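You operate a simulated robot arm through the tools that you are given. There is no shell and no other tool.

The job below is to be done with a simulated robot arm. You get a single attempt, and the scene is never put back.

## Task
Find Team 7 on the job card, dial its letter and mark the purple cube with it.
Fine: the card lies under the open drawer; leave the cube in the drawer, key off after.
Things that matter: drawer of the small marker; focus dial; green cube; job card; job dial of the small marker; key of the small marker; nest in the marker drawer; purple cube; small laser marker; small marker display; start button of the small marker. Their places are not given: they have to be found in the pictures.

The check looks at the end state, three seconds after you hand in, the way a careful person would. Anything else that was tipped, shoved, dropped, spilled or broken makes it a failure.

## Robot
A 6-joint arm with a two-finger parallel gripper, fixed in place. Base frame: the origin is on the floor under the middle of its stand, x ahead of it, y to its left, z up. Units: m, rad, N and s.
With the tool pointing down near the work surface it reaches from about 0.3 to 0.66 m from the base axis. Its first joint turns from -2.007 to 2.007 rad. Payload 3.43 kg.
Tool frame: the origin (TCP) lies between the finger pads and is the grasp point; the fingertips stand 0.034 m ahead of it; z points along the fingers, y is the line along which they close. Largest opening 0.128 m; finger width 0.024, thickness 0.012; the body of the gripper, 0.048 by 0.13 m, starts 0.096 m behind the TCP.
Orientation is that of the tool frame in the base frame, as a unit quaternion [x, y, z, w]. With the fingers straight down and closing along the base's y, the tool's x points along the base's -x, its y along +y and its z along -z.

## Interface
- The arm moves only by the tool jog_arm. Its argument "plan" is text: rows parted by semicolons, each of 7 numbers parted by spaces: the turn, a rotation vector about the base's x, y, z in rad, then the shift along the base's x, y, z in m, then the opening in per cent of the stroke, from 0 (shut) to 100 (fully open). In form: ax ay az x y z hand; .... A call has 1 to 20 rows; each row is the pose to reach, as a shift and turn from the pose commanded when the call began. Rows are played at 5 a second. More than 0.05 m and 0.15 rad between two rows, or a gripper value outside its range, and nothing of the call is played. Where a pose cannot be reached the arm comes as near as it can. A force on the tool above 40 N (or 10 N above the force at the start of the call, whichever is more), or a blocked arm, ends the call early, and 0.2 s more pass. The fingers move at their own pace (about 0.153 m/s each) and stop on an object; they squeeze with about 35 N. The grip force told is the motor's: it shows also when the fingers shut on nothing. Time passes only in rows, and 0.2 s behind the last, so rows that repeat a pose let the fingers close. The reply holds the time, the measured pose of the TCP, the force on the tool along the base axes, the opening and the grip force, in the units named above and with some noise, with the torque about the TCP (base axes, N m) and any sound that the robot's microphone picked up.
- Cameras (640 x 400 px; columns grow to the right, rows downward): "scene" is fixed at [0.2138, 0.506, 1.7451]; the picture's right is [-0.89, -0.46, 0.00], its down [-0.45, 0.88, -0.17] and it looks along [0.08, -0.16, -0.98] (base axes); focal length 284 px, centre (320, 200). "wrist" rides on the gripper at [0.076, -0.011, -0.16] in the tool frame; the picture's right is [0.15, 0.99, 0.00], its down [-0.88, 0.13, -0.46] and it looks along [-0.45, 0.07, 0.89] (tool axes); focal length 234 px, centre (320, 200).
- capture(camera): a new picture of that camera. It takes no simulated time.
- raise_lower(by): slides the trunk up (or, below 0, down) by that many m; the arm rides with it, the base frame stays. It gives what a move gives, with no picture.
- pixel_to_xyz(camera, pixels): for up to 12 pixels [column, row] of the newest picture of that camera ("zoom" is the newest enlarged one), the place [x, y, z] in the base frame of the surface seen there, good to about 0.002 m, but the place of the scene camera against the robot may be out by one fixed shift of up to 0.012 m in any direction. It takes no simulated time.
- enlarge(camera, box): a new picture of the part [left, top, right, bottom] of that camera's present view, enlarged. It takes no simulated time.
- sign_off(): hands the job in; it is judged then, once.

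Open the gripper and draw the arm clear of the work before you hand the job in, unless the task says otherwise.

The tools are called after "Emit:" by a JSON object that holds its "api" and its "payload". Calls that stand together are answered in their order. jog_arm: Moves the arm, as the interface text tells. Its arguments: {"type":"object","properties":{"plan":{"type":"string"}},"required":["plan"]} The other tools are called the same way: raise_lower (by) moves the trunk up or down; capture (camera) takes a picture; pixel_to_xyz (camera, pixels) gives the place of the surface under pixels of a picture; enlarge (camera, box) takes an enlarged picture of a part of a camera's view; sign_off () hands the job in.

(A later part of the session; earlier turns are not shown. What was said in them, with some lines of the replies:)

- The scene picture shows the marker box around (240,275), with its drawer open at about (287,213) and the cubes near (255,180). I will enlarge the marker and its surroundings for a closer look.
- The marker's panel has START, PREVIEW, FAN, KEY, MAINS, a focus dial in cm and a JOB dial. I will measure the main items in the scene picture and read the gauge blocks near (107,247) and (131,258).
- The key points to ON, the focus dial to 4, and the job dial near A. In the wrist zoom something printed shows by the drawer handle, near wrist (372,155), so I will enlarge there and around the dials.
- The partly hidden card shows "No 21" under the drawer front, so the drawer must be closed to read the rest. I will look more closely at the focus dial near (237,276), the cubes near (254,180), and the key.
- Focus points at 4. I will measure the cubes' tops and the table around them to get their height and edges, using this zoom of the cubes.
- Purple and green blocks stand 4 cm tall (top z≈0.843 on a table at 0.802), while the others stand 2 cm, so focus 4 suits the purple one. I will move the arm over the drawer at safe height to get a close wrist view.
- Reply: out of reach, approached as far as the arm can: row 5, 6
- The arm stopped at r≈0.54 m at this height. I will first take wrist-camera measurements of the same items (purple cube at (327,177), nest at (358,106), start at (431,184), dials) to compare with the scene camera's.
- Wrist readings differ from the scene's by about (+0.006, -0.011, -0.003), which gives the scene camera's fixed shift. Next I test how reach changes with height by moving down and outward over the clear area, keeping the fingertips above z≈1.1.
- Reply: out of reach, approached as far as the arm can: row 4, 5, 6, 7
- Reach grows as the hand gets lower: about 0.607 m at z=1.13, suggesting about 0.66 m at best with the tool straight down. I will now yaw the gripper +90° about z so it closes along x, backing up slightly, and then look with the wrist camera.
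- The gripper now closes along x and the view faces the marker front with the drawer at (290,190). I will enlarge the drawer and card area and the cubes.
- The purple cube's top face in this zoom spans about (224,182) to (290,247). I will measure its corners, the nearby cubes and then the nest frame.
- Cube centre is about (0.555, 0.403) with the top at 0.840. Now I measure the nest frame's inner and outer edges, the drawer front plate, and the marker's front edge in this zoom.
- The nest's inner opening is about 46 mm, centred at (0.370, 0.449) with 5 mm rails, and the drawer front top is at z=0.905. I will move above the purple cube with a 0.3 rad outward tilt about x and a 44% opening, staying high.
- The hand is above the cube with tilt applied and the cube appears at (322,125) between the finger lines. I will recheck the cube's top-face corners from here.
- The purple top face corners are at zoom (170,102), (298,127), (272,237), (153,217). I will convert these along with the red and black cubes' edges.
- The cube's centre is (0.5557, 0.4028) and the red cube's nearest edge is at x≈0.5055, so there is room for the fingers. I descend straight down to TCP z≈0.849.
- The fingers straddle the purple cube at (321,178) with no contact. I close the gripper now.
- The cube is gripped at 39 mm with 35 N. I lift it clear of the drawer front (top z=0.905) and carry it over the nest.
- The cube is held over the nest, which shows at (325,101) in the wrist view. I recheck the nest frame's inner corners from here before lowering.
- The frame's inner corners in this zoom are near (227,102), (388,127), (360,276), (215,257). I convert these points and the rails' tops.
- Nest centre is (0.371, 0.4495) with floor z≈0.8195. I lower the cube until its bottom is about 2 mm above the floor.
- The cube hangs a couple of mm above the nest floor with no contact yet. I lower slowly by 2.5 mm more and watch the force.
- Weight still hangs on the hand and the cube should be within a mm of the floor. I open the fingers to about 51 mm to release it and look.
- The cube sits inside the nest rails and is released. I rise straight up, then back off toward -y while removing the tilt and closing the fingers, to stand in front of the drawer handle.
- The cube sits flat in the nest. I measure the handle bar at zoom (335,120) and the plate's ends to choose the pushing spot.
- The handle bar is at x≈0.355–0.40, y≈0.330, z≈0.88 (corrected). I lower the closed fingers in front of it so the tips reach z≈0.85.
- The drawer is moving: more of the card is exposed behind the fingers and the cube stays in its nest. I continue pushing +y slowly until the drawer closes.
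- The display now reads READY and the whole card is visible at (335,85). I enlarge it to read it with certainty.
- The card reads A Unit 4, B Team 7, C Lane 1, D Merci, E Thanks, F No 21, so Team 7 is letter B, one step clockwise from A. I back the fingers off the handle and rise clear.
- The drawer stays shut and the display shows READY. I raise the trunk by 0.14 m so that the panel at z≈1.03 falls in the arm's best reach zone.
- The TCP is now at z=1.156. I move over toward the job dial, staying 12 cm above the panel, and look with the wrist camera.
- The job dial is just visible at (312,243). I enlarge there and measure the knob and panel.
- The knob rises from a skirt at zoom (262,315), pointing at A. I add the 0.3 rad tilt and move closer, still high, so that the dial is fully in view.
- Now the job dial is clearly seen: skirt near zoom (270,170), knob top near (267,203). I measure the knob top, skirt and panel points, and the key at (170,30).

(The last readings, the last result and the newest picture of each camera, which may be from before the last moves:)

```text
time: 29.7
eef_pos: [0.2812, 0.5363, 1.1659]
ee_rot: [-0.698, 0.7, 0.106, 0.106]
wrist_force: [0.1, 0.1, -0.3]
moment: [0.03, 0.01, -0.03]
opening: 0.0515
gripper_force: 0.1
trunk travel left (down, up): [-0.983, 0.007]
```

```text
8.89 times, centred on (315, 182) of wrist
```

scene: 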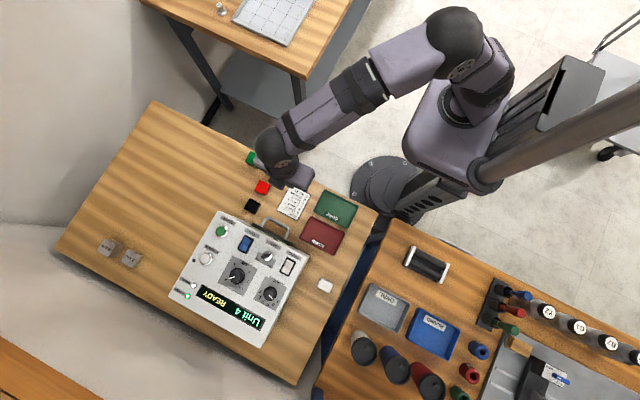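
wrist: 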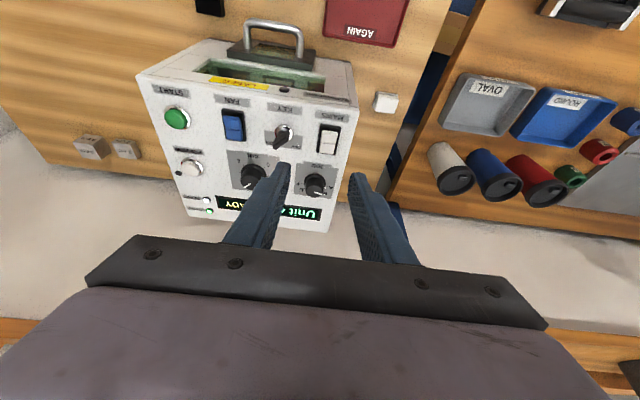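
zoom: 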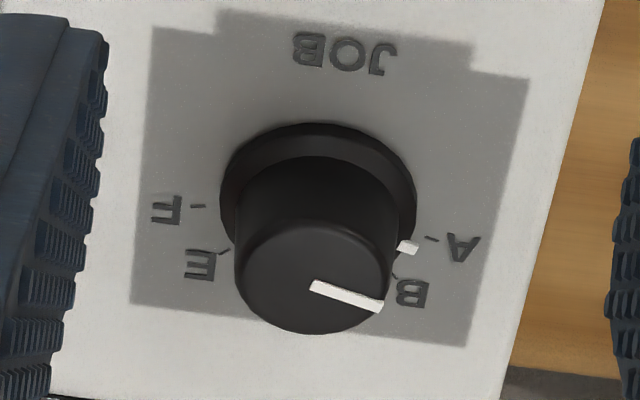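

The knob's top face in this zoom spans columns 236–388 and rows 222–333. I measure its rim to get the exact centre and diameter.

Emit:
{"api": "pixel_to_xyz", "payload": {"camera": "zoom", "pixels": [[240, 275], [384, 283], [312, 227], [310, 328], [312, 275], [225, 195], [411, 200], [316, 127], [345, 293], [407, 246], [433, 238], [200, 205]]}}

```text
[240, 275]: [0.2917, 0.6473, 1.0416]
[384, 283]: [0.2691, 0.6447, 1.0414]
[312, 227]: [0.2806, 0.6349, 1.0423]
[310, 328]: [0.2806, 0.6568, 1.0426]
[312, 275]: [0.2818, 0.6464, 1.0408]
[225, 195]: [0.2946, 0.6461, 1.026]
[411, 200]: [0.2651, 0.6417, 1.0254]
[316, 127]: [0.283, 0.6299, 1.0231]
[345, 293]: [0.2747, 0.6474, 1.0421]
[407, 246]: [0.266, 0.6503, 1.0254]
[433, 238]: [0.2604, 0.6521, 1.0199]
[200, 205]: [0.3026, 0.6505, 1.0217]
```

Knob centre is (0.2804, 0.6458), diameter about 24 mm, top z=1.042, skirt top 1.0255, and A's tick lies at 165° with 30° steps, so B needs -30° about z. I move above the knob and lower to TCP z≈1.09 first.

Emit:
{"api": "jog_arm", "payload": {"plan": "0 0 0 -0.0003 0.025 0 40; 0 0 0 -0.0006 0.05 0 40; 0 0 0 -0.0008 0.075 0 40; 0 0 0 -0.0008 0.1007 -0.01 40; 0 0 0 -0.0008 0.1007 -0.04 40; 0 0 0 -0.0008 0.1007 -0.07 40; 0 0 0 -0.0008 0.1007 -0.07 40; 0 0 0 -0.0008 0.1007 -0.07 40"}}

Emit:
{"api": "capture", "payload": {"camera": "wrist"}}

Emit:
{"api": "enlarge", "payload": {"camera": "wrist", "box": [260, 110, 390, 240]}}

```text
time: 31.5
eef_pos: [0.2808, 0.6373, 1.0945]
ee_rot: [-0.698, 0.7, 0.107, 0.107]
wrist_force: [-0.5, 0.2, -0.1]
moment: [-0.04, -0.01, -0.02]
opening: 0.0513
gripper_force: 0.0
out of reach, approached as far as the arm can: row 4, 5
trunk travel left (down, up): [-0.983, 0.007]
```

```text
taken
```

wrist: 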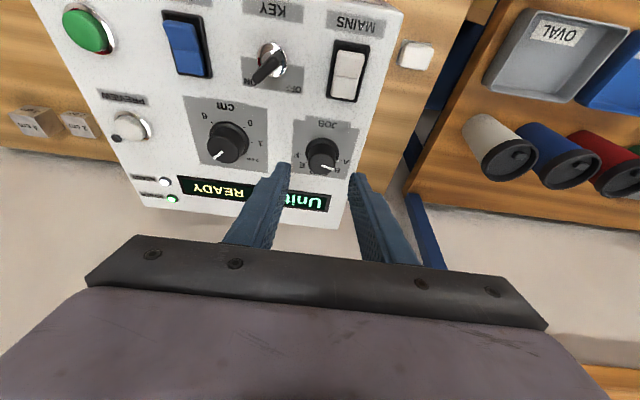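

```text
3.08 times, centred on (325, 175) of wrist
```

zoom: 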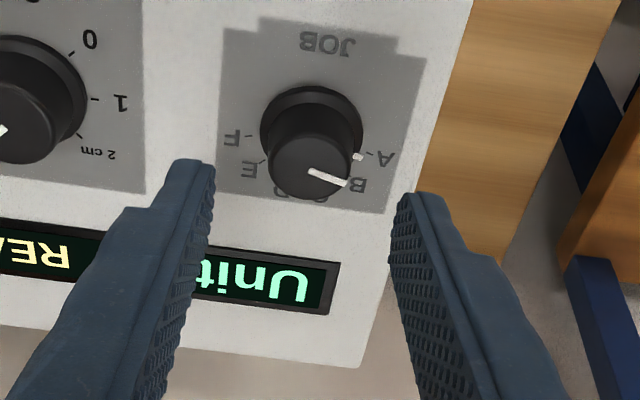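

The hand is above the knob at (0.281, 0.637, 1.0945). I recheck the knob's rim in this closer zoom before descending.

Emit:
{"api": "pixel_to_xyz", "payload": {"camera": "zoom", "pixels": [[271, 168], [343, 174], [308, 140], [304, 195], [307, 168], [262, 128], [361, 135], [312, 88], [12, 120], [330, 178]]}}

```text
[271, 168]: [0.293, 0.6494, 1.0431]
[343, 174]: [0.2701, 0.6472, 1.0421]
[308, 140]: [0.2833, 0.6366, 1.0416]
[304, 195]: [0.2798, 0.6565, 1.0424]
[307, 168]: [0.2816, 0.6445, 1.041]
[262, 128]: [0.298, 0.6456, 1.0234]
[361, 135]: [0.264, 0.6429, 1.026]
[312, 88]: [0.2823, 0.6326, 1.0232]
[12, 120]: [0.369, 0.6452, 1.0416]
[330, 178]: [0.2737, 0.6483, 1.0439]
```

The knob centre is confirmed near (0.281, 0.646). I descend 30 mm so the tips straddle the knob just above the skirt.

Emit:
{"api": "jog_arm", "payload": {"plan": "0 0 0 0 0 -0.012 40; 0 0 0 0 0 -0.022 40; 0 0 0 0 0 -0.0295 40; 0 0 0 0 0 -0.0295 40; 0 0 0 0 0 -0.0295 40"}}

Emit:
{"api": "enlarge", "payload": {"camera": "wrist", "box": [250, 120, 390, 250]}}

```text
time: 32.7
eef_pos: [0.2811, 0.6355, 1.0662]
ee_rot: [-0.699, 0.7, 0.106, 0.105]
wrist_force: [1.2, 0.0, 0.0]
moment: [0.01, -0.01, 0.01]
opening: 0.0511
gripper_force: 0.0
trunk travel left (down, up): [-0.983, 0.007]
```

```text
3.08 times, centred on (320, 185) of wrist
```

zoom: 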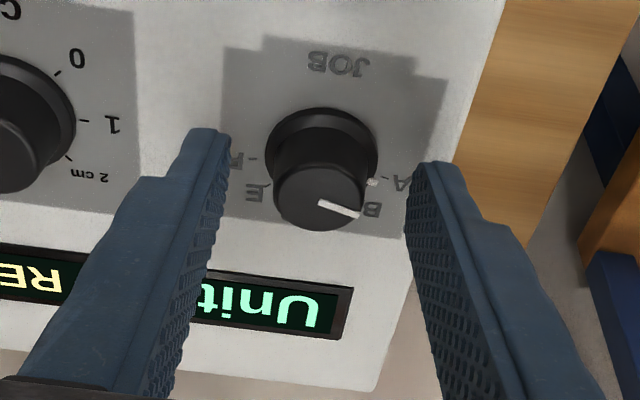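

The fingers straddle the knob evenly (tips at columns 210 and 435, knob at 320). I nudge +2 mm in y, -1 mm in z and close on the knob.

Emit:
{"api": "jog_arm", "payload": {"plan": "0 0 0 0 0.0018 -0.001 40; 0 0 0 0 0.0018 -0.001 20; 0 0 0 0 0.0018 -0.001 12; 0 0 0 0 0.0018 -0.001 12; 0 0 0 0 0.0018 -0.001 12"}}

Emit:
{"api": "enlarge", "payload": {"camera": "wrist", "box": [250, 120, 390, 250]}}

```text
time: 33.9
eef_pos: [0.2802, 0.6362, 1.0655]
ee_rot: [-0.698, 0.7, 0.107, 0.107]
wrist_force: [2.2, -1.2, 4.7]
moment: [-0.38, -0.02, -0.05]
opening: 0.0282
gripper_force: 44.8
out of reach, approached as far as the arm can: row 1
trunk travel left (down, up): [-0.983, 0.007]
```

```text
3.08 times, centred on (320, 185) of wrist
```

zoom: 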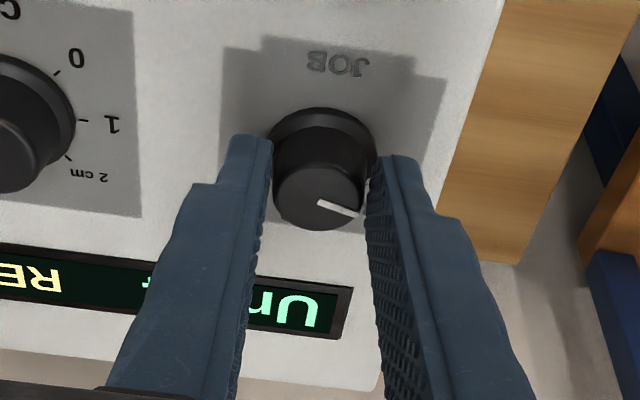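

The knob is gripped at 28 mm. I rotate the tool -30° about the vertical knob axis in four small rows, following the arc of the TCP.

Emit:
{"api": "jog_arm", "payload": {"plan": "0 0 -0.1309 -0.00125 0.0001 0 12; 0 0 -0.2618 -0.0025 0.0003 0 12; 0 0 -0.3927 -0.0037 0.0007 0 12; 0 0 -0.5236 -0.0048 0.0013 0 12; 0 0 -0.5236 -0.0048 0.0013 0 12"}}

Emit:
{"api": "capture", "payload": {"camera": "wrist"}}

Emit:
{"api": "enlarge", "payload": {"camera": "wrist", "box": [250, 110, 400, 250]}}

Emit:
{"api": "enlarge", "payload": {"camera": "scene", "box": [160, 200, 320, 350]}}

```text
time: 35.1
eef_pos: [0.2745, 0.6384, 1.0653]
ee_rot: [-0.494, 0.857, 0.074, 0.128]
wrist_force: [-4.2, -13.5, 2.9]
moment: [-0.51, 0.46, -0.02]
opening: 0.0279
gripper_force: 45.0
trunk travel left (down, up): [-0.983, 0.007]
```

```text
taken
```

wrist: 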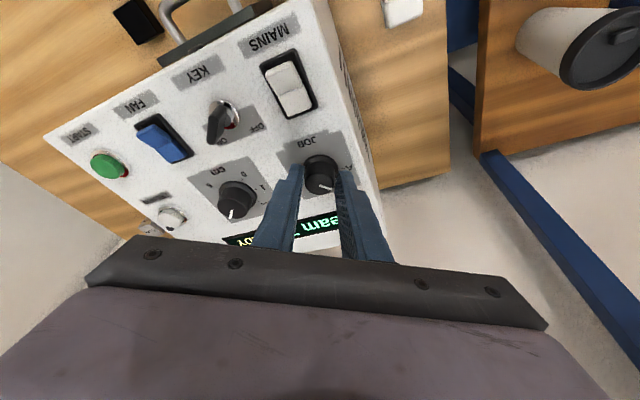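

```text
2.86 times, centred on (325, 180) of wrist
```

zoom: 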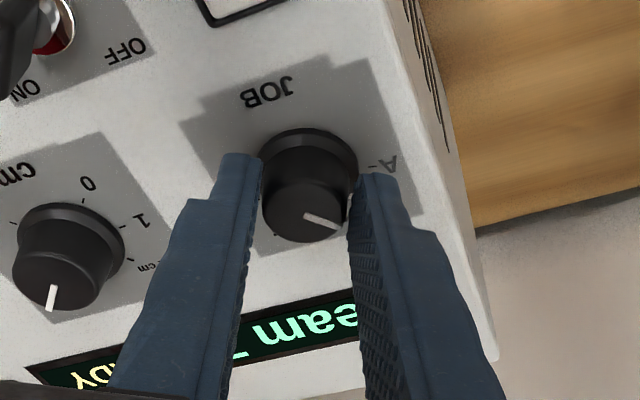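

```text
2.67 times, centred on (240, 275) of scene
```

zoom: 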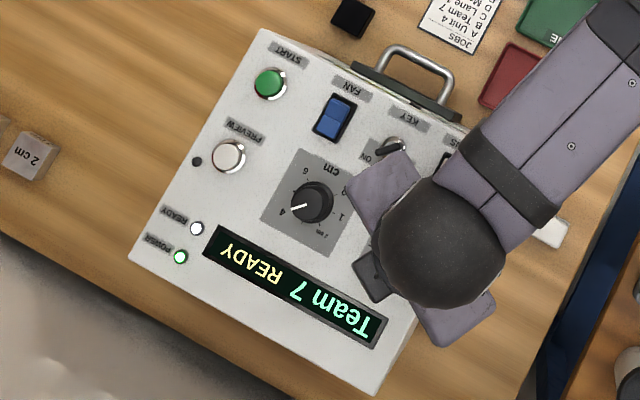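

The display now shows "Team 7 READY". I open the fingers to release the knob, then lift straight up.

Emit:
{"api": "jog_arm", "payload": {"plan": "0 0 0 0 0 0 25; 0 0 0 0 0 0 40; 0 0 0 0 0 0 40; 0 0 0 0 -0.001 0.015 40; 0 0 0 0 -0.003 0.03 40; 0 0 0 0 -0.008 0.045 40; 0 0 0 0 -0.02 0.055 40; 0 0 0 0 -0.02 0.055 40"}}

Emit:
{"api": "capture", "payload": {"camera": "wrist"}}

Emit:
{"api": "enlarge", "payload": {"camera": "wrist", "box": [250, 110, 400, 250]}}

Emit:
{"api": "enlarge", "payload": {"camera": "scene", "box": [160, 200, 320, 350]}}

```text
time: 36.9
eef_pos: [0.276, 0.6228, 1.1196]
ee_rot: [-0.494, 0.857, 0.075, 0.129]
wrist_force: [-0.4, 0.0, -0.5]
moment: [0.0, 0.02, 0.0]
opening: 0.051
gripper_force: 0.0
trunk travel left (down, up): [-0.983, 0.007]
```

```text
taken
```

wrist: 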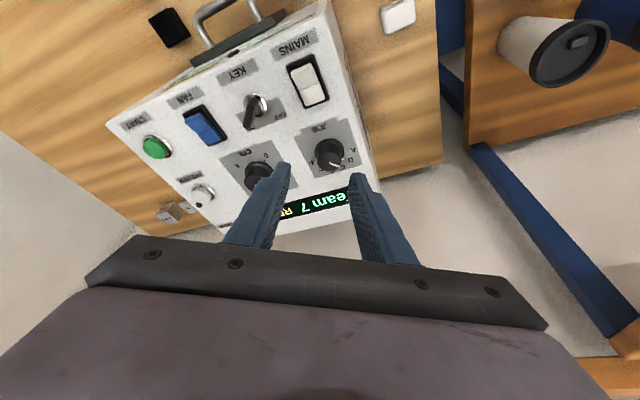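

```text
2.86 times, centred on (325, 180) of wrist
```

zoom: 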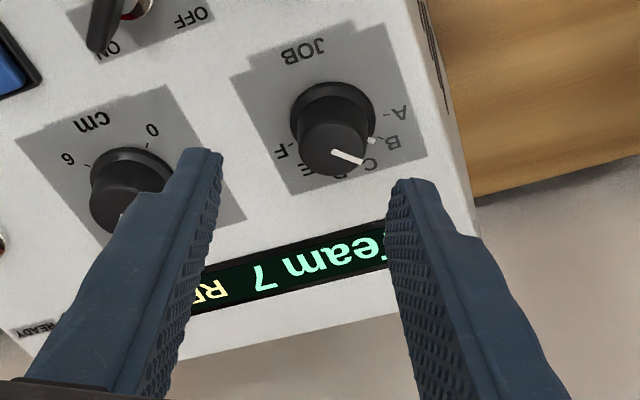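

```text
2.67 times, centred on (240, 275) of scene
```

zoom: 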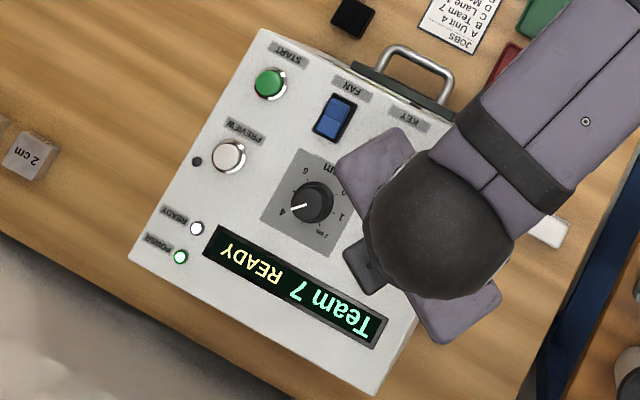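

The job dial's marker now points at B. Next is START; I enlarge it in the wrist view at (156,148) to measure it, and also check the focus dial and key.

Emit:
{"api": "enlarge", "payload": {"camera": "wrist", "box": [120, 80, 290, 220]}}

```text
2.86 times, centred on (205, 150) of wrist
```

zoom: 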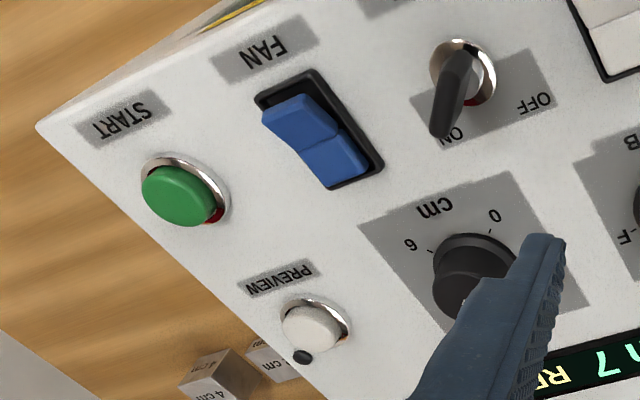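

START's green cap is centred near zoom (177,198) with its bezel around it. I measure it and the key's lever from (458,65) to (440,130).

Emit:
{"api": "pixel_to_xyz", "payload": {"camera": "zoom", "pixels": [[177, 198], [150, 185], [208, 210], [190, 175], [165, 218], [225, 205], [130, 220], [458, 58], [448, 95], [438, 130], [485, 85], [470, 105]]}}

```text
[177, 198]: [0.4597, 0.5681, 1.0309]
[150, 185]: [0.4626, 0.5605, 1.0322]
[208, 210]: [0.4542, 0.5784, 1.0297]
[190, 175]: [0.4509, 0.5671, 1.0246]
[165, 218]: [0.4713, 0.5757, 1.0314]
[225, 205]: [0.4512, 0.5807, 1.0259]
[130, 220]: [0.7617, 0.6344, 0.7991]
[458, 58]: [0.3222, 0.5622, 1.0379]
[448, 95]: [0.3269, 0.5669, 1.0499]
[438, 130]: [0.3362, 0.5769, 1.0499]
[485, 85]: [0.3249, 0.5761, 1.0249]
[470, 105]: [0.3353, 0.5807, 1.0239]
```

START's centre is about (0.460, 0.5685) with its top at z≈1.031. I close the fingers and move to hover about 3 cm above it, increasing the tilt to 0.6 rad along the reach direction.

Emit:
{"api": "jog_arm", "payload": {"plan": "0.0433 -0.025 0 0.03 -0.0104 0 10; 0.0866 -0.05 0 0.06 -0.0208 0 0; 0.13 -0.075 0 0.09 -0.0312 0 0; 0.1732 -0.1 0 0.12 -0.0416 0 0; 0.2165 -0.125 0 0.15 -0.052 -0.005 0; 0.26 -0.15 0 0.1793 -0.0624 -0.018 0; 0.26 -0.15 0 0.1793 -0.0624 -0.018 0; 0.26 -0.15 0 0.1793 -0.0624 -0.018 0"}}

Emit:
{"api": "capture", "payload": {"camera": "wrist"}}

Emit:
{"api": "capture", "payload": {"camera": "scene"}}

```text
time: 38.7
eef_pos: [0.4558, 0.5575, 1.1015]
ee_rot: [-0.477, 0.828, 0.148, 0.256]
wrist_force: [0.1, 0.3, 0.4]
moment: [0.02, 0.0, 0.04]
opening: 0.0003
gripper_force: 33.2
trunk travel left (down, up): [-0.983, 0.007]
```

```text
taken
```

wrist: 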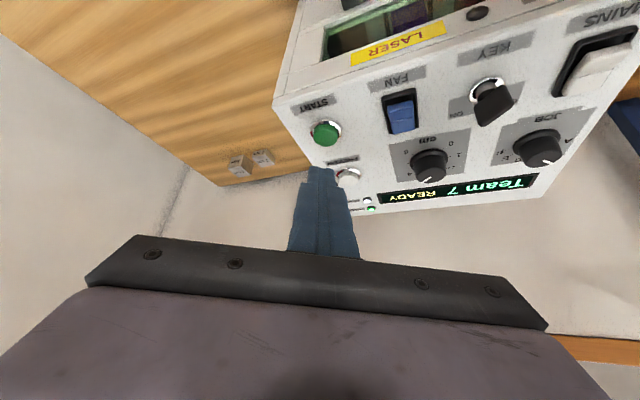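

```text
taken
```

scene: 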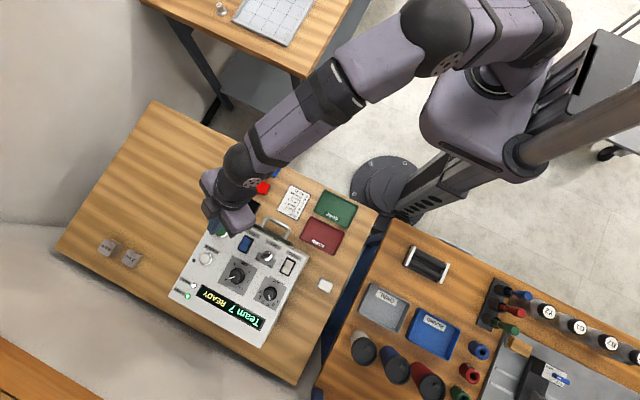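

The hand hovers near START, seen at (326,134). I enlarge to re-measure START and confirm the focus dial's reading at 4.

Emit:
{"api": "enlarge", "payload": {"camera": "wrist", "box": [280, 80, 480, 210]}}

Emit:
{"api": "pixel_to_xyz", "payload": {"camera": "wrist", "pixels": [[326, 133], [316, 133], [335, 133], [326, 124], [326, 143], [320, 172], [430, 163], [348, 178]]}}

```text
3.08 times, centred on (380, 145) of wrist
```

zoom: 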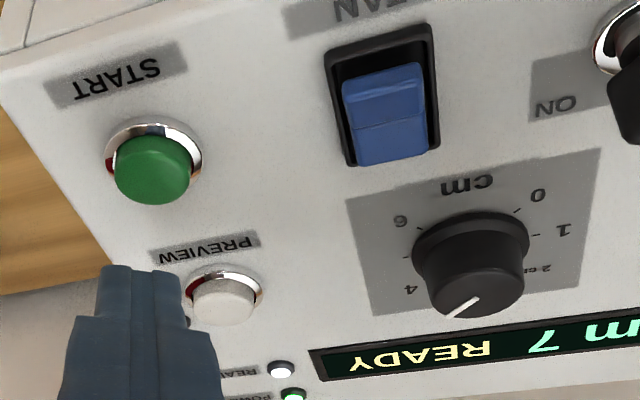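

```text
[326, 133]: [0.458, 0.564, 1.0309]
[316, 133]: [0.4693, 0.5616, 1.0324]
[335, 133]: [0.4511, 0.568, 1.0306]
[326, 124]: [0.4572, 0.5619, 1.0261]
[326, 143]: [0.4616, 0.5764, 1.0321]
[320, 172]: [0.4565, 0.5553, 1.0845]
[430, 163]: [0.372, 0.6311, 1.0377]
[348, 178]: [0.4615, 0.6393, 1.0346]
```

In the zoom, START's cap spans about (113,175) to (191,165) and rows 137 to 205. I convert rim points to fix its centre.

Emit:
{"api": "pixel_to_xyz", "payload": {"camera": "zoom", "pixels": [[118, 175], [187, 168], [150, 140], [155, 200], [152, 170], [152, 185], [165, 155], [135, 195], [105, 160], [202, 155], [150, 121]]}}

```text
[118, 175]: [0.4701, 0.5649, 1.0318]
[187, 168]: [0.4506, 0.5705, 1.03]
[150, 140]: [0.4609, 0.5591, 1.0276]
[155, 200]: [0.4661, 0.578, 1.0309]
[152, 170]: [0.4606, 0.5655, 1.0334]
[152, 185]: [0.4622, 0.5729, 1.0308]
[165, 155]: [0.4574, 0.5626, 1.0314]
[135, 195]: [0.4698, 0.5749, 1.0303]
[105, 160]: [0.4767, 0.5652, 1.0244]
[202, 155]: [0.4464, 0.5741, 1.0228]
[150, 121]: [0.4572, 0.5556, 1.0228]
```

START's centre is (0.460, 0.5685). I lower until the fingertips are just above the cap and check position.

Emit:
{"api": "jog_arm", "payload": {"plan": "0 0 0 0 0.0025 -0.015 0; 0 0 0 0 0.0025 -0.025 0; 0 0 0 0 0.0025 -0.031 0; 0 0 0 0 0.0025 -0.031 0"}}

Emit:
{"api": "enlarge", "payload": {"camera": "wrist", "box": [260, 100, 400, 230]}}

```text
time: 39.7
eef_pos: [0.4553, 0.5602, 1.0711]
ee_rot: [-0.477, 0.828, 0.147, 0.256]
wrist_force: [0.9, -1.1, 0.2]
moment: [-0.02, -0.01, 0.0]
opening: 0.0
gripper_force: 32.5
trunk travel left (down, up): [-0.983, 0.007]
```

```text
3.08 times, centred on (330, 165) of wrist
```

zoom: 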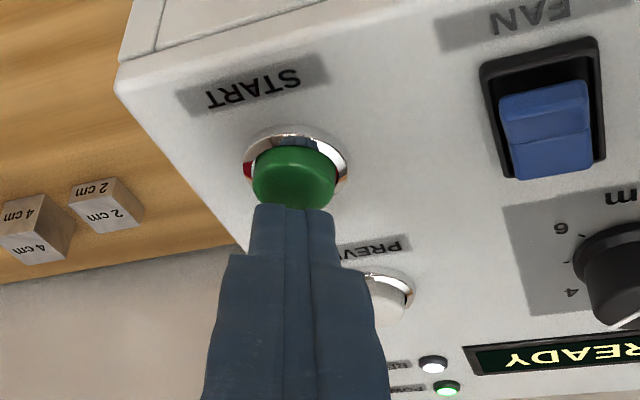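

The fingertips are aligned just above the green cap at (293,175). I press straight down in small steps, then come back up, watching force and sound.

Emit:
{"api": "jog_arm", "payload": {"plan": "0 0 0 0 0 -0.003 0; 0 0 0 0 0 -0.006 0; 0 0 0 0 0 -0.008 0; 0 0 0 0 0 -0.010 0; 0 0 0 0 0 -0.010 0; 0 0 0 0 0 -0.004 0; 0 0 0 0 0 0.01 0; 0 0 0 0 0 0.01 0"}}

Emit:
{"api": "capture", "payload": {"camera": "scene"}}

Emit:
{"api": "enlarge", "payload": {"camera": "wrist", "box": [280, 80, 480, 210]}}

```text
time: 41.5
eef_pos: [0.4559, 0.5603, 1.0806]
ee_rot: [-0.477, 0.828, 0.146, 0.255]
wrist_force: [0.5, 0.6, 0.9]
moment: [0.01, 0.01, 0.0]
opening: 0.0
gripper_force: 33.0
trunk travel left (down, up): [-0.983, 0.007]
heard: click
```

```text
taken
```

scene: 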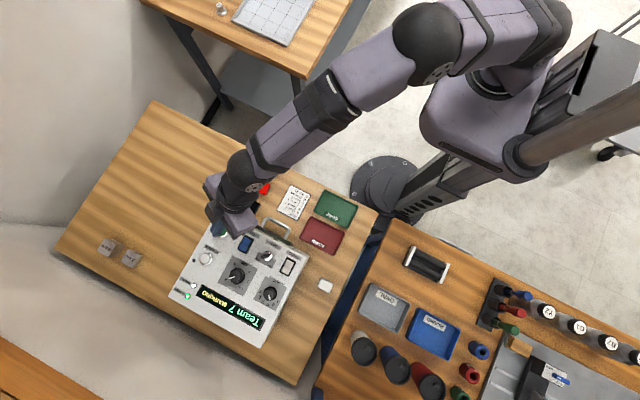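

```text
3.08 times, centred on (380, 145) of wrist
```

zoom: 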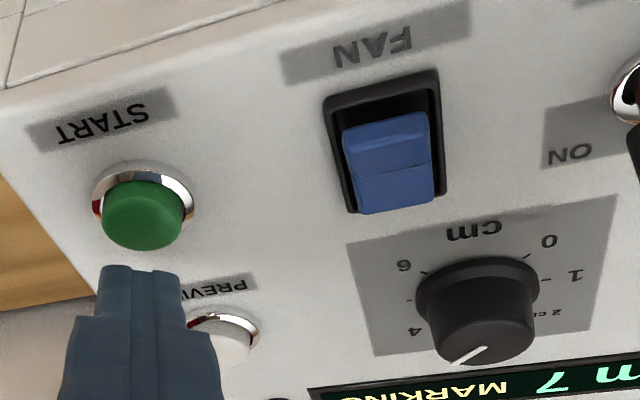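

A click was heard and the display reads MARKING. I rise clear of the panel and wait while the marking runs.

Emit:
{"api": "jog_arm", "payload": {"plan": "0 0 0 0 -0.005 0.015 0; 0 0 0 -0.01 -0.015 0.03 0; 0 0 0 -0.02 -0.025 0.045 0; 0 0 0 -0.02 -0.025 0.045 0; 0 0 0 -0.02 -0.025 0.045 0; 0 0 0 -0.02 -0.025 0.045 0; 0 0 0 -0.02 -0.025 0.045 0; 0 0 0 -0.02 -0.025 0.045 0; 0 0 0 -0.02 -0.025 0.045 0; 0 0 0 -0.02 -0.025 0.045 0"}}

Emit:
{"api": "enlarge", "payload": {"camera": "scene", "box": [160, 200, 320, 350]}}

```text
time: 43.7
eef_pos: [0.4351, 0.5354, 1.1268]
ee_rot: [-0.477, 0.828, 0.148, 0.256]
wrist_force: [0.2, 0.7, 1.0]
moment: [0.01, 0.02, 0.01]
opening: 0.0001
gripper_force: 33.1
trunk travel left (down, up): [-0.983, 0.007]
```

```text
2.67 times, centred on (240, 275) of scene
```

zoom: 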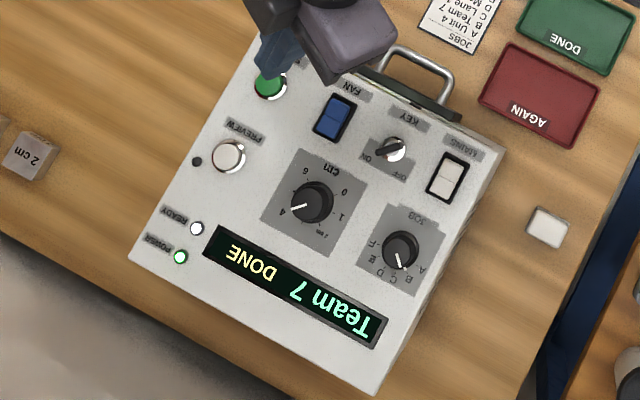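

The display reads "Team 7 DONE". Now for the key: I back off and reduce the tilt to 0.3 rad so the key near (0.33, 0.567) comes into clear view.

Emit:
{"api": "jog_arm", "payload": {"plan": "-0.052 0.03 0 -0.031 -0.011 0.005 0; -0.104 0.06 0 -0.062 -0.022 0.01 0; -0.156 0.09 0 -0.093 -0.033 0.015 0; -0.208 0.12 0 -0.124 -0.044 0.02 0; -0.26 0.15 0 -0.15 -0.055 0.02 40; -0.26 0.15 0 -0.15 -0.055 0.02 40; -0.26 0.15 0 -0.15 -0.055 0.02 40"}}

Emit:
{"api": "capture", "payload": {"camera": "wrist"}}

```text
time: 45.3
eef_pos: [0.2846, 0.4815, 1.1459]
ee_rot: [-0.495, 0.856, 0.075, 0.13]
wrist_force: [0.6, 0.1, -0.2]
moment: [0.0, 0.0, 0.02]
opening: 0.0512
gripper_force: 0.0
trunk travel left (down, up): [-0.983, 0.007]
```

```text
taken
```

wrist: 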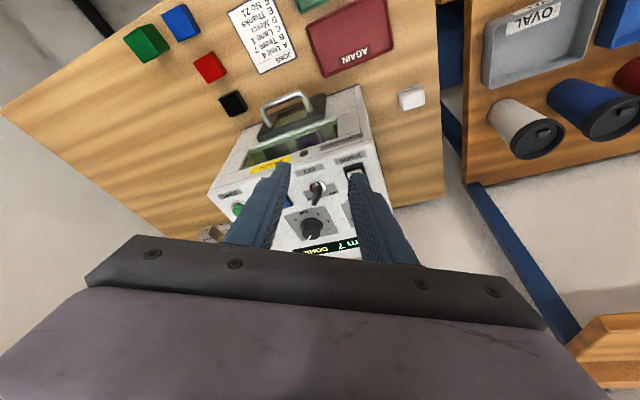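

The key shows at (318,190). I enlarge it to see the lever and ring clearly, and check the drawer window too.

Emit:
{"api": "enlarge", "payload": {"camera": "wrist", "box": [290, 160, 350, 220]}}

Emit:
{"api": "enlarge", "payload": {"camera": "wrist", "box": [210, 85, 390, 200]}}

```text
6.67 times, centred on (320, 190) of wrist
```

zoom: 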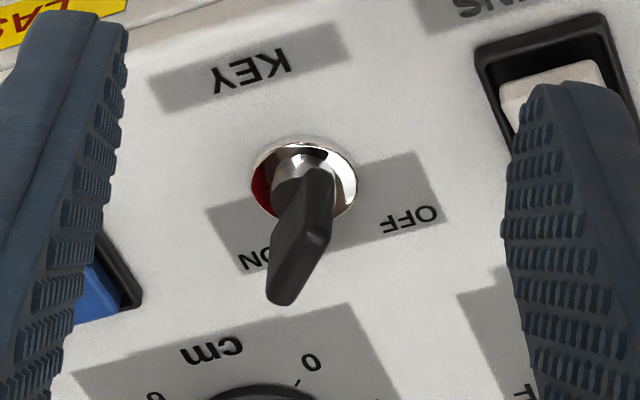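

```text
3.48 times, centred on (300, 142) of wrist
```

zoom: 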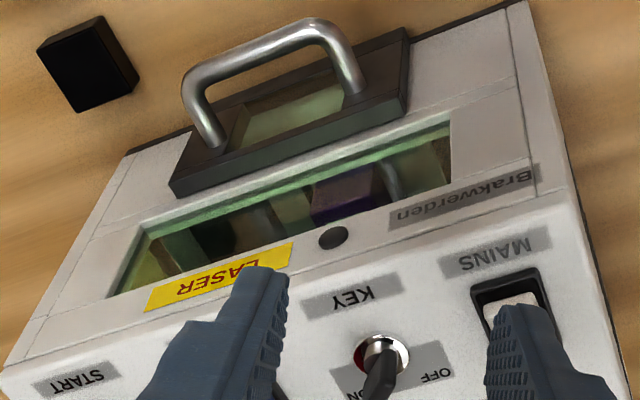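

I re-enlarge the key so I can measure the ring, the lever's root at about (305,185) and its tip at about (285,300).

Emit:
{"api": "enlarge", "payload": {"camera": "wrist", "box": [290, 160, 350, 220]}}

Emit:
{"api": "pixel_to_xyz", "payload": {"camera": "zoom", "pixels": [[305, 155], [308, 185], [310, 205], [300, 235], [292, 265], [283, 290], [325, 235], [345, 170], [262, 190], [300, 145], [352, 215], [295, 300]]}}

```text
6.67 times, centred on (320, 190) of wrist
```

zoom: 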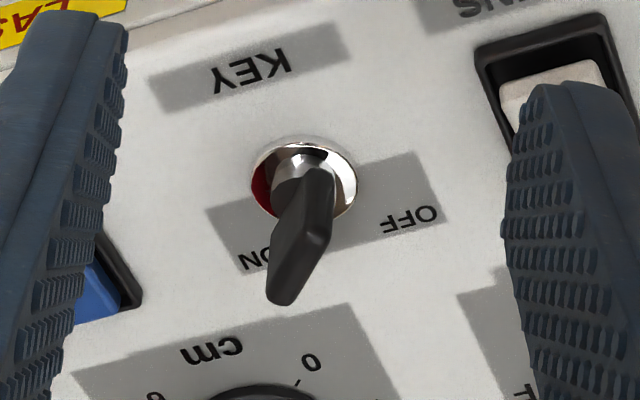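

```text
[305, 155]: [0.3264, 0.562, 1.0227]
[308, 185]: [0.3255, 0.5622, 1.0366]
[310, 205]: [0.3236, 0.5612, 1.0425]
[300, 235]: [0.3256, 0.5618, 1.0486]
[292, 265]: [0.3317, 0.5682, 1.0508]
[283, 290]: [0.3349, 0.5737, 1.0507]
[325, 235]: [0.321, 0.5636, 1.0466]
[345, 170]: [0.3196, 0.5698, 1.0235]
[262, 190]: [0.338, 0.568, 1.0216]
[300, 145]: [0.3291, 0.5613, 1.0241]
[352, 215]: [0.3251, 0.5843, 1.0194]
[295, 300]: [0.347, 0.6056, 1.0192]
```

The key's lever is centred near (0.329, 0.5695), about 22 mm long at ~45° (ON), with its top at z≈1.05; OFF lies at 135°, i.e. +90° about z. I align the fingers across the lever by yawing -15° and hover above it.

Emit:
{"api": "jog_arm", "payload": {"plan": "0 0 -0.0873 0.013 0.0275 -0.01 40; 0 0 -0.1745 0.026 0.055 -0.02 40; 0 0 -0.2618 0.039 0.0826 -0.036 40; 0 0 -0.2618 0.039 0.0826 -0.036 40; 0 0 -0.2618 0.039 0.0826 -0.036 40"}}

Emit:
{"api": "enlarge", "payload": {"camera": "wrist", "box": [250, 110, 390, 240]}}

```text
time: 46.5
eef_pos: [0.3225, 0.5645, 1.109]
ee_rot: [-0.377, 0.914, 0.057, 0.138]
wrist_force: [0.3, 0.5, -0.5]
moment: [-0.01, 0.02, -0.01]
opening: 0.0513
gripper_force: 0.0
trunk travel left (down, up): [-0.983, 0.007]
```

```text
3.08 times, centred on (320, 175) of wrist
```

zoom: 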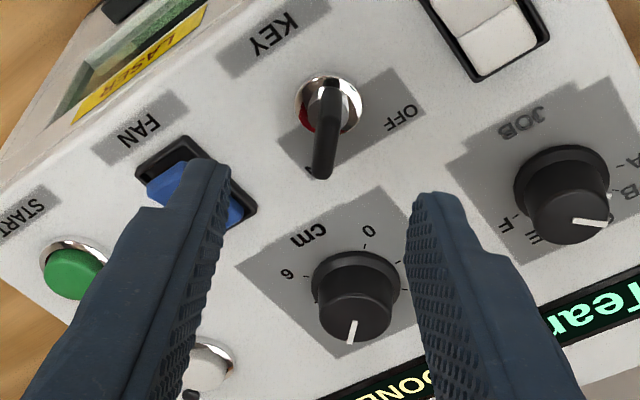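

The lever at (325,130) is now in line with the fingers and centred between them. I re-measure the ring and lever ends from this view.

Emit:
{"api": "pixel_to_xyz", "payload": {"camera": "zoom", "pixels": [[298, 108], [361, 105], [328, 76], [335, 93], [330, 95], [326, 120], [322, 150], [321, 172], [312, 150], [331, 150], [345, 135], [310, 110]]}}

Emit:
{"api": "enlarge", "payload": {"camera": "wrist", "box": [300, 120, 345, 180]}}

```text
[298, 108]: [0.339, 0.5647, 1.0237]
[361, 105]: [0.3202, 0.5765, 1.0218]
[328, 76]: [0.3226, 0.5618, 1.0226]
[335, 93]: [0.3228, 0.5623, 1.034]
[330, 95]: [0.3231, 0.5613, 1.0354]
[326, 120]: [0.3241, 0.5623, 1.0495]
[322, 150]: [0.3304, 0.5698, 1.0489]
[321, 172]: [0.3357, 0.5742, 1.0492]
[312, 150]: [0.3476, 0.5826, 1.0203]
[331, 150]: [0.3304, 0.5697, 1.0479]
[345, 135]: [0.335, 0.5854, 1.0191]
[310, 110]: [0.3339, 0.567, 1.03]
```

```text
6.67 times, centred on (322, 150) of wrist
```

zoom: 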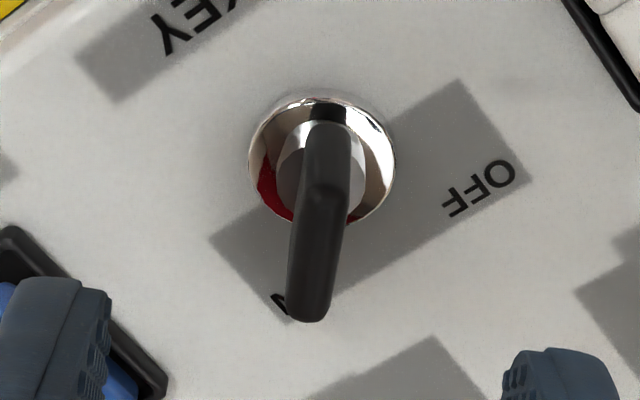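

The key axis is at about (0.3297, 0.570), the lever about 8 mm thick with its top at 1.049. I lower the open fingers around it to TCP z≈1.07.

Emit:
{"api": "jog_arm", "payload": {"plan": "0 0 0 0.001 0 -0.015 40; 0 0 0 0.001 0 -0.03 40; 0 0 0 0.001 0 -0.039 40; 0 0 0 0.001 0 -0.039 40"}}

Emit:
{"api": "enlarge", "payload": {"camera": "wrist", "box": [250, 110, 390, 240]}}

```text
time: 47.5
eef_pos: [0.3263, 0.5643, 1.0715]
ee_rot: [-0.379, 0.913, 0.057, 0.138]
wrist_force: [-0.1, 0.1, -0.8]
moment: [-0.01, 0.01, 0.02]
opening: 0.0515
gripper_force: 0.1
trunk travel left (down, up): [-0.983, 0.007]
```

```text
3.08 times, centred on (320, 175) of wrist
```

zoom: 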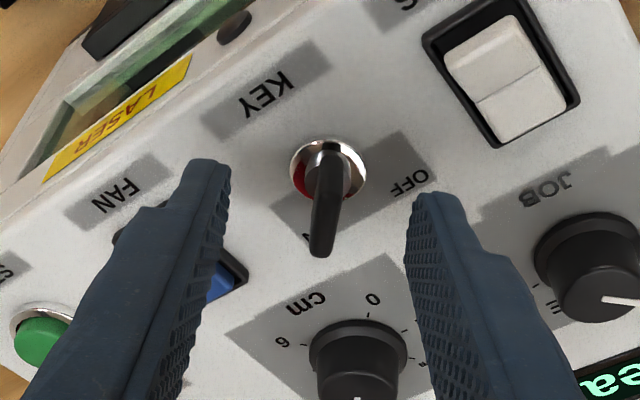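

The fingers straddle the lever evenly. I close on it gently and check the grip.

Emit:
{"api": "jog_arm", "payload": {"plan": "0 0 0 0 0 0 20; 0 0 0 0 0 0 8; 0 0 0 0 0 0 3; 0 0 0 0 0 0 3"}}

Emit:
{"api": "enlarge", "payload": {"camera": "wrist", "box": [250, 110, 390, 240]}}

```text
time: 48.5
eef_pos: [0.3234, 0.5651, 1.072]
ee_rot: [-0.378, 0.913, 0.057, 0.138]
wrist_force: [-4.1, 4.6, -0.7]
moment: [0.28, 0.0, 0.07]
opening: 0.0068
gripper_force: 40.9
trunk travel left (down, up): [-0.983, 0.007]
```

```text
3.08 times, centred on (320, 175) of wrist
```

zoom: 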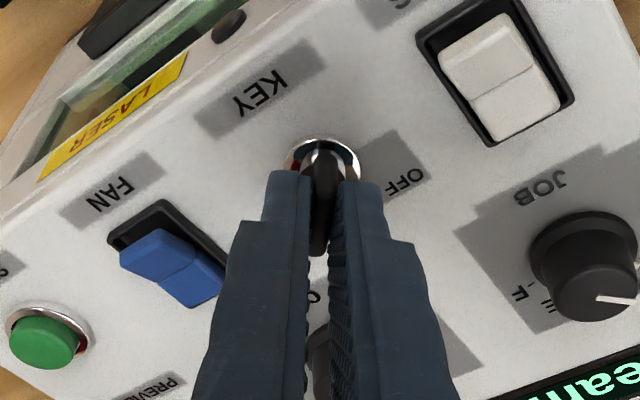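

The lever is held at 6.8 mm. I now turn it +90° about the vertical key axis toward OFF, in 12 small rows along the arc.

Emit:
{"api": "jog_arm", "payload": {"plan": "0 0 0.1309 0.0007 -0.0007 0 3; 0 0 0.2618 0.0016 -0.0012 0 3; 0 0 0.3927 0.0025 -0.0017 0 3; 0 0 0.5236 0.0034 -0.0020 0 3; 0 0 0.6545 0.0044 -0.0022 0 3; 0 0 0.7854 0.0054 -0.0022 0 3; 0 0 0.9163 0.0064 -0.0022 0 3; 0 0 1.0472 0.0073 -0.0020 0 3; 0 0 1.1781 0.0083 -0.0017 0 3; 0 0 1.309 0.0092 -0.0012 0 3; 0 0 1.4399 0.0100 -0.0007 0 3; 0 0 1.5708 0.0107 0 0 3; 0 0 1.5708 0.0107 0 0 3"}}

Emit:
{"api": "capture", "payload": {"camera": "wrist"}}

Emit:
{"api": "enlarge", "payload": {"camera": "scene", "box": [160, 200, 320, 350]}}

```text
time: 51.3
eef_pos: [0.337, 0.5652, 1.0711]
ee_rot: [0.913, -0.379, -0.137, -0.062]
wrist_force: [7.7, 19.9, 7.5]
moment: [-0.3, -0.64, -0.19]
opening: 0.007
gripper_force: 40.9
out of reach, approached as far as the arm can: row 12, 13
trunk travel left (down, up): [-0.983, 0.007]
```

```text
taken
```

wrist: 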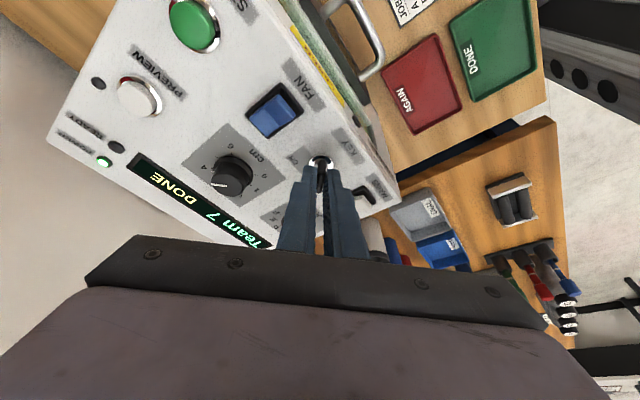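

```text
2.67 times, centred on (240, 275) of scene
```

zoom: 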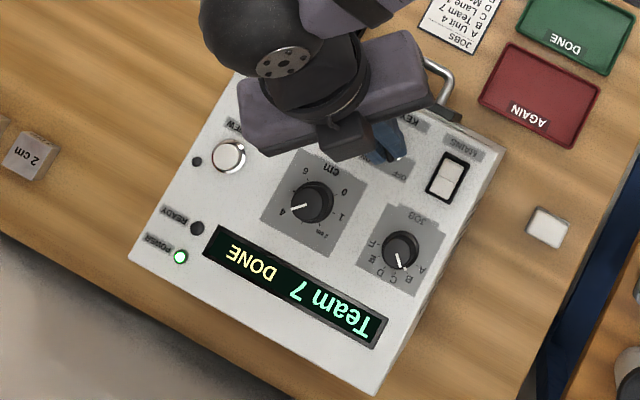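

The READY lamp went dark, so the key has turned. I open the fingers, lift off and inspect the lever.

Emit:
{"api": "jog_arm", "payload": {"plan": "0 0 0 0 0 0 15; 0 0 0 0 0 0 35; 0 0 0 0 0 0 35; 0 0 0 0 -0.003 0.015 35; 0 0 0 0 -0.006 0.03 35; 0 0 0 0 -0.015 0.045 35; 0 0 0 0 -0.03 0.06 35; 0 0 0 0 -0.03 0.06 35"}}

Emit:
{"api": "capture", "payload": {"camera": "wrist"}}

Emit:
{"api": "enlarge", "payload": {"camera": "wrist", "box": [250, 110, 390, 240]}}

Emit:
{"api": "enlarge", "payload": {"camera": "scene", "box": [160, 200, 320, 350]}}

```text
time: 53.1
eef_pos: [0.3337, 0.5316, 1.1304]
ee_rot: [0.913, -0.379, -0.138, -0.058]
wrist_force: [0.0, -0.2, -0.2]
moment: [-0.03, 0.01, -0.01]
opening: 0.0448
gripper_force: 0.1
trunk travel left (down, up): [-0.983, 0.007]
```

```text
taken
```

wrist: 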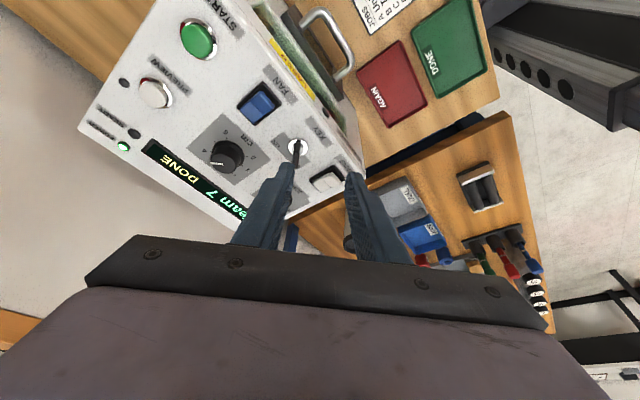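

```text
3.08 times, centred on (320, 175) of wrist
```

zoom: 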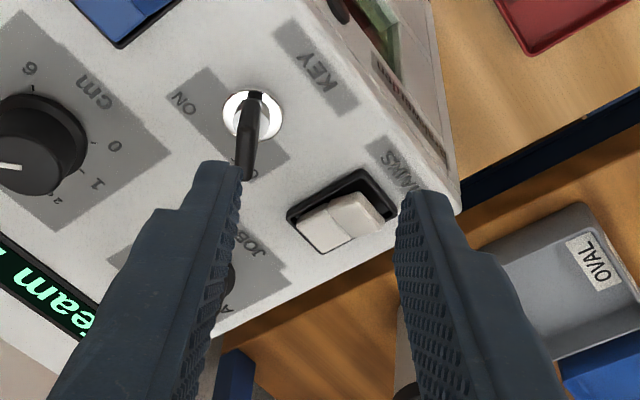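

```text
2.67 times, centred on (240, 275) of scene
```

zoom: 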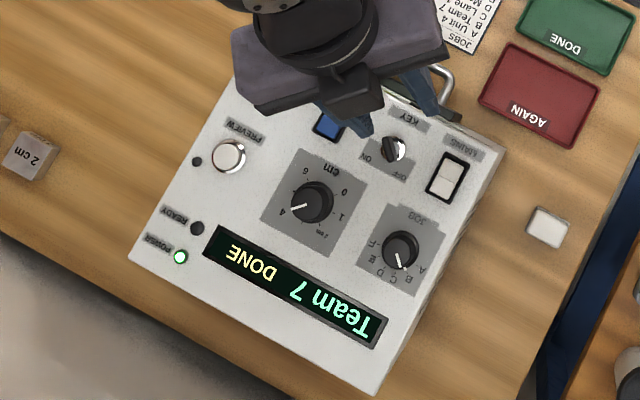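

The lever now lies toward OFF and the READY lamp is dark. I withdraw the arm up and back, removing the tilt, so the scene camera can confirm the key's angle.

Emit:
{"api": "jog_arm", "payload": {"plan": "0 0 0 0 -0.015 0.03 40; 0 0 0 0 -0.03 0.06 40; -0.053 -0.053 0 -0.01 -0.065 0.08 40; -0.106 -0.106 0 -0.02 -0.10 0.09 40; -0.159 -0.159 0 -0.03 -0.135 0.10 40; -0.212 -0.212 0 -0.04 -0.17 0.10 40; -0.212 -0.212 0 -0.05 -0.205 0.10 40; -0.212 -0.212 0 -0.06 -0.24 0.10 40; -0.212 -0.212 0 -0.07 -0.27 0.10 40; -0.212 -0.212 0 -0.07 -0.27 0.10 40"}}

Emit:
{"api": "capture", "payload": {"camera": "scene"}}

Emit:
{"api": "enlarge", "payload": {"camera": "scene", "box": [250, 238, 306, 280]}}

Emit:
{"api": "enlarge", "payload": {"camera": "scene", "box": [160, 200, 320, 350]}}

```text
time: 55.3
eef_pos: [0.2635, 0.2594, 1.2325]
ee_rot: [0.924, -0.383, 0.0, 0.0]
wrist_force: [-0.2, 0.0, 0.0]
moment: [-0.05, 0.02, -0.02]
opening: 0.051
gripper_force: 0.0
trunk travel left (down, up): [-0.983, 0.007]
```

```text
taken
```

scene: 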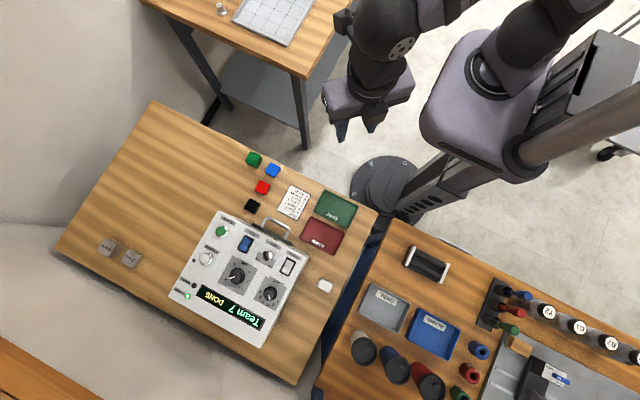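

```text
9.52 times, centred on (278, 259) of scene
```

zoom: 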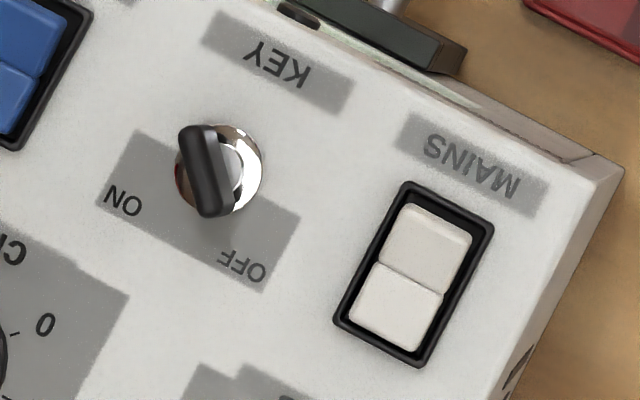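

```text
2.67 times, centred on (240, 275) of scene
```

zoom: 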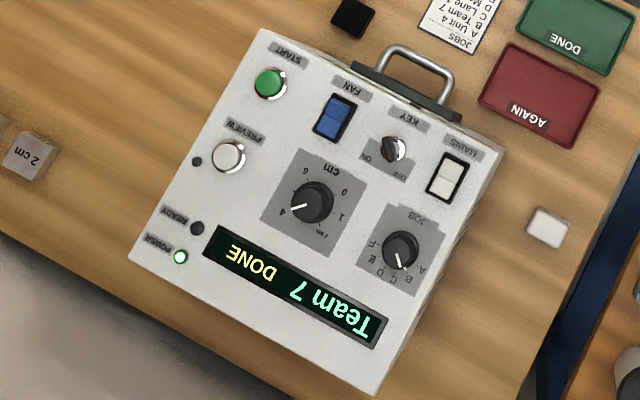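

The key lever lies exactly toward OFF (about 135°), the display shows "Team 7 DONE", and nothing else has moved. For a check of the mark through the window I take a wrist picture from here.

Emit:
{"api": "capture", "payload": {"camera": "wrist"}}

Emit:
{"api": "enlarge", "payload": {"camera": "scene", "box": [225, 145, 345, 255]}}

```text
taken
```

wrist: 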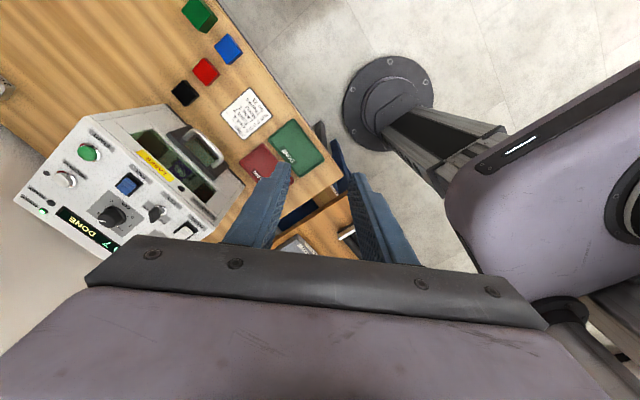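

```text
3.64 times, centred on (285, 200) of scene
```

zoom: 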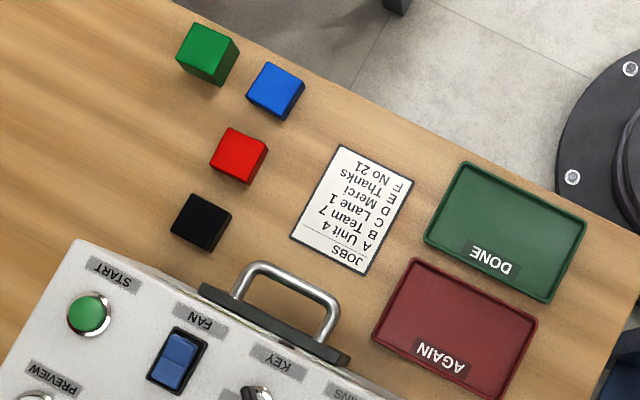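

The wrist view shows the marker's window near (180,160) with the purple cube behind it. I enlarge it to look for the mark.

Emit:
{"api": "enlarge", "payload": {"camera": "wrist", "box": [125, 120, 225, 205]}}

Emit:
{"api": "enlarge", "payload": {"camera": "wrist", "box": [165, 155, 200, 190]}}

```text
4.71 times, centred on (175, 162) of wrist
```

zoom: 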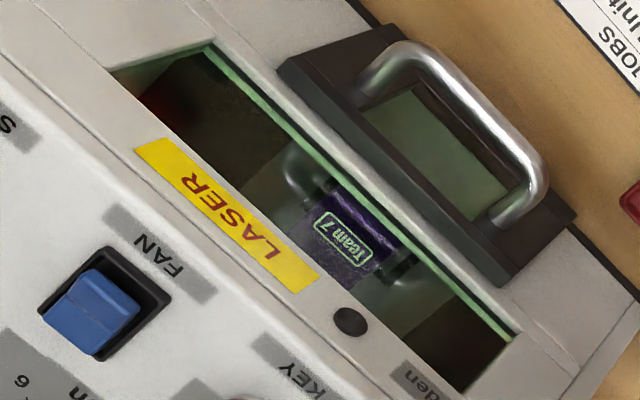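

```text
11.43 times, centred on (182, 172) of wrist
```

zoom: 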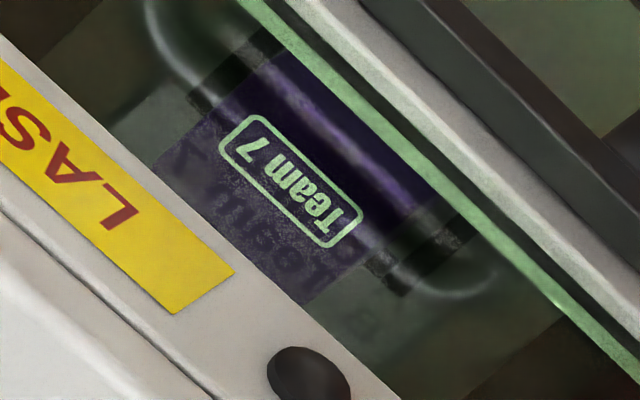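

Through the window the purple cube carries a crisp framed "Team 7". The arm is clear, so I open the gripper fully in place and let the scene settle.

Emit:
{"api": "jog_arm", "payload": {"plan": "0 0 0 0 0 0 100; 0 0 0 0 0 0 100; 0 0 0 0 0 0 100"}}

```text
time: 56.1
eef_pos: [0.2635, 0.26, 1.232]
ee_rot: [0.924, -0.383, 0.0, 0.0]
wrist_force: [-0.2, 0.6, -0.8]
moment: [-0.02, 0.01, 0.0]
opening: 0.1278
gripper_force: 0.1
trunk travel left (down, up): [-0.983, 0.007]
```

The cube is marked "Team 7" and sits in the closed drawer, the job dial is on B, and the key is at OFF. The gripper is open and the arm is clear, so I hand the job in.

Emit:
{"api": "sign_off", "payload": {}}

```text
The job is handed in.
```

The purple cube is marked "Team 7", and I could read the mark clearly through the marker's window. I have handed the job in; no verdict came back with the hand-in.

- **Letter:** The job card gives B for Team 7, so I turned the job dial from A to B. The display then showed "Team 7".
- **Focus:** I left the focus dial at 4, since the cube measured 4 cm tall.
- **Marking:** I pressed start once; the display went to MARKING and then DONE.
- **End state:** The cube is in the nest with the drawer closed, and the key is at OFF. The last pictures show the other cubes, the trays and the card undisturbed. The gripper is open and the arm is clear.
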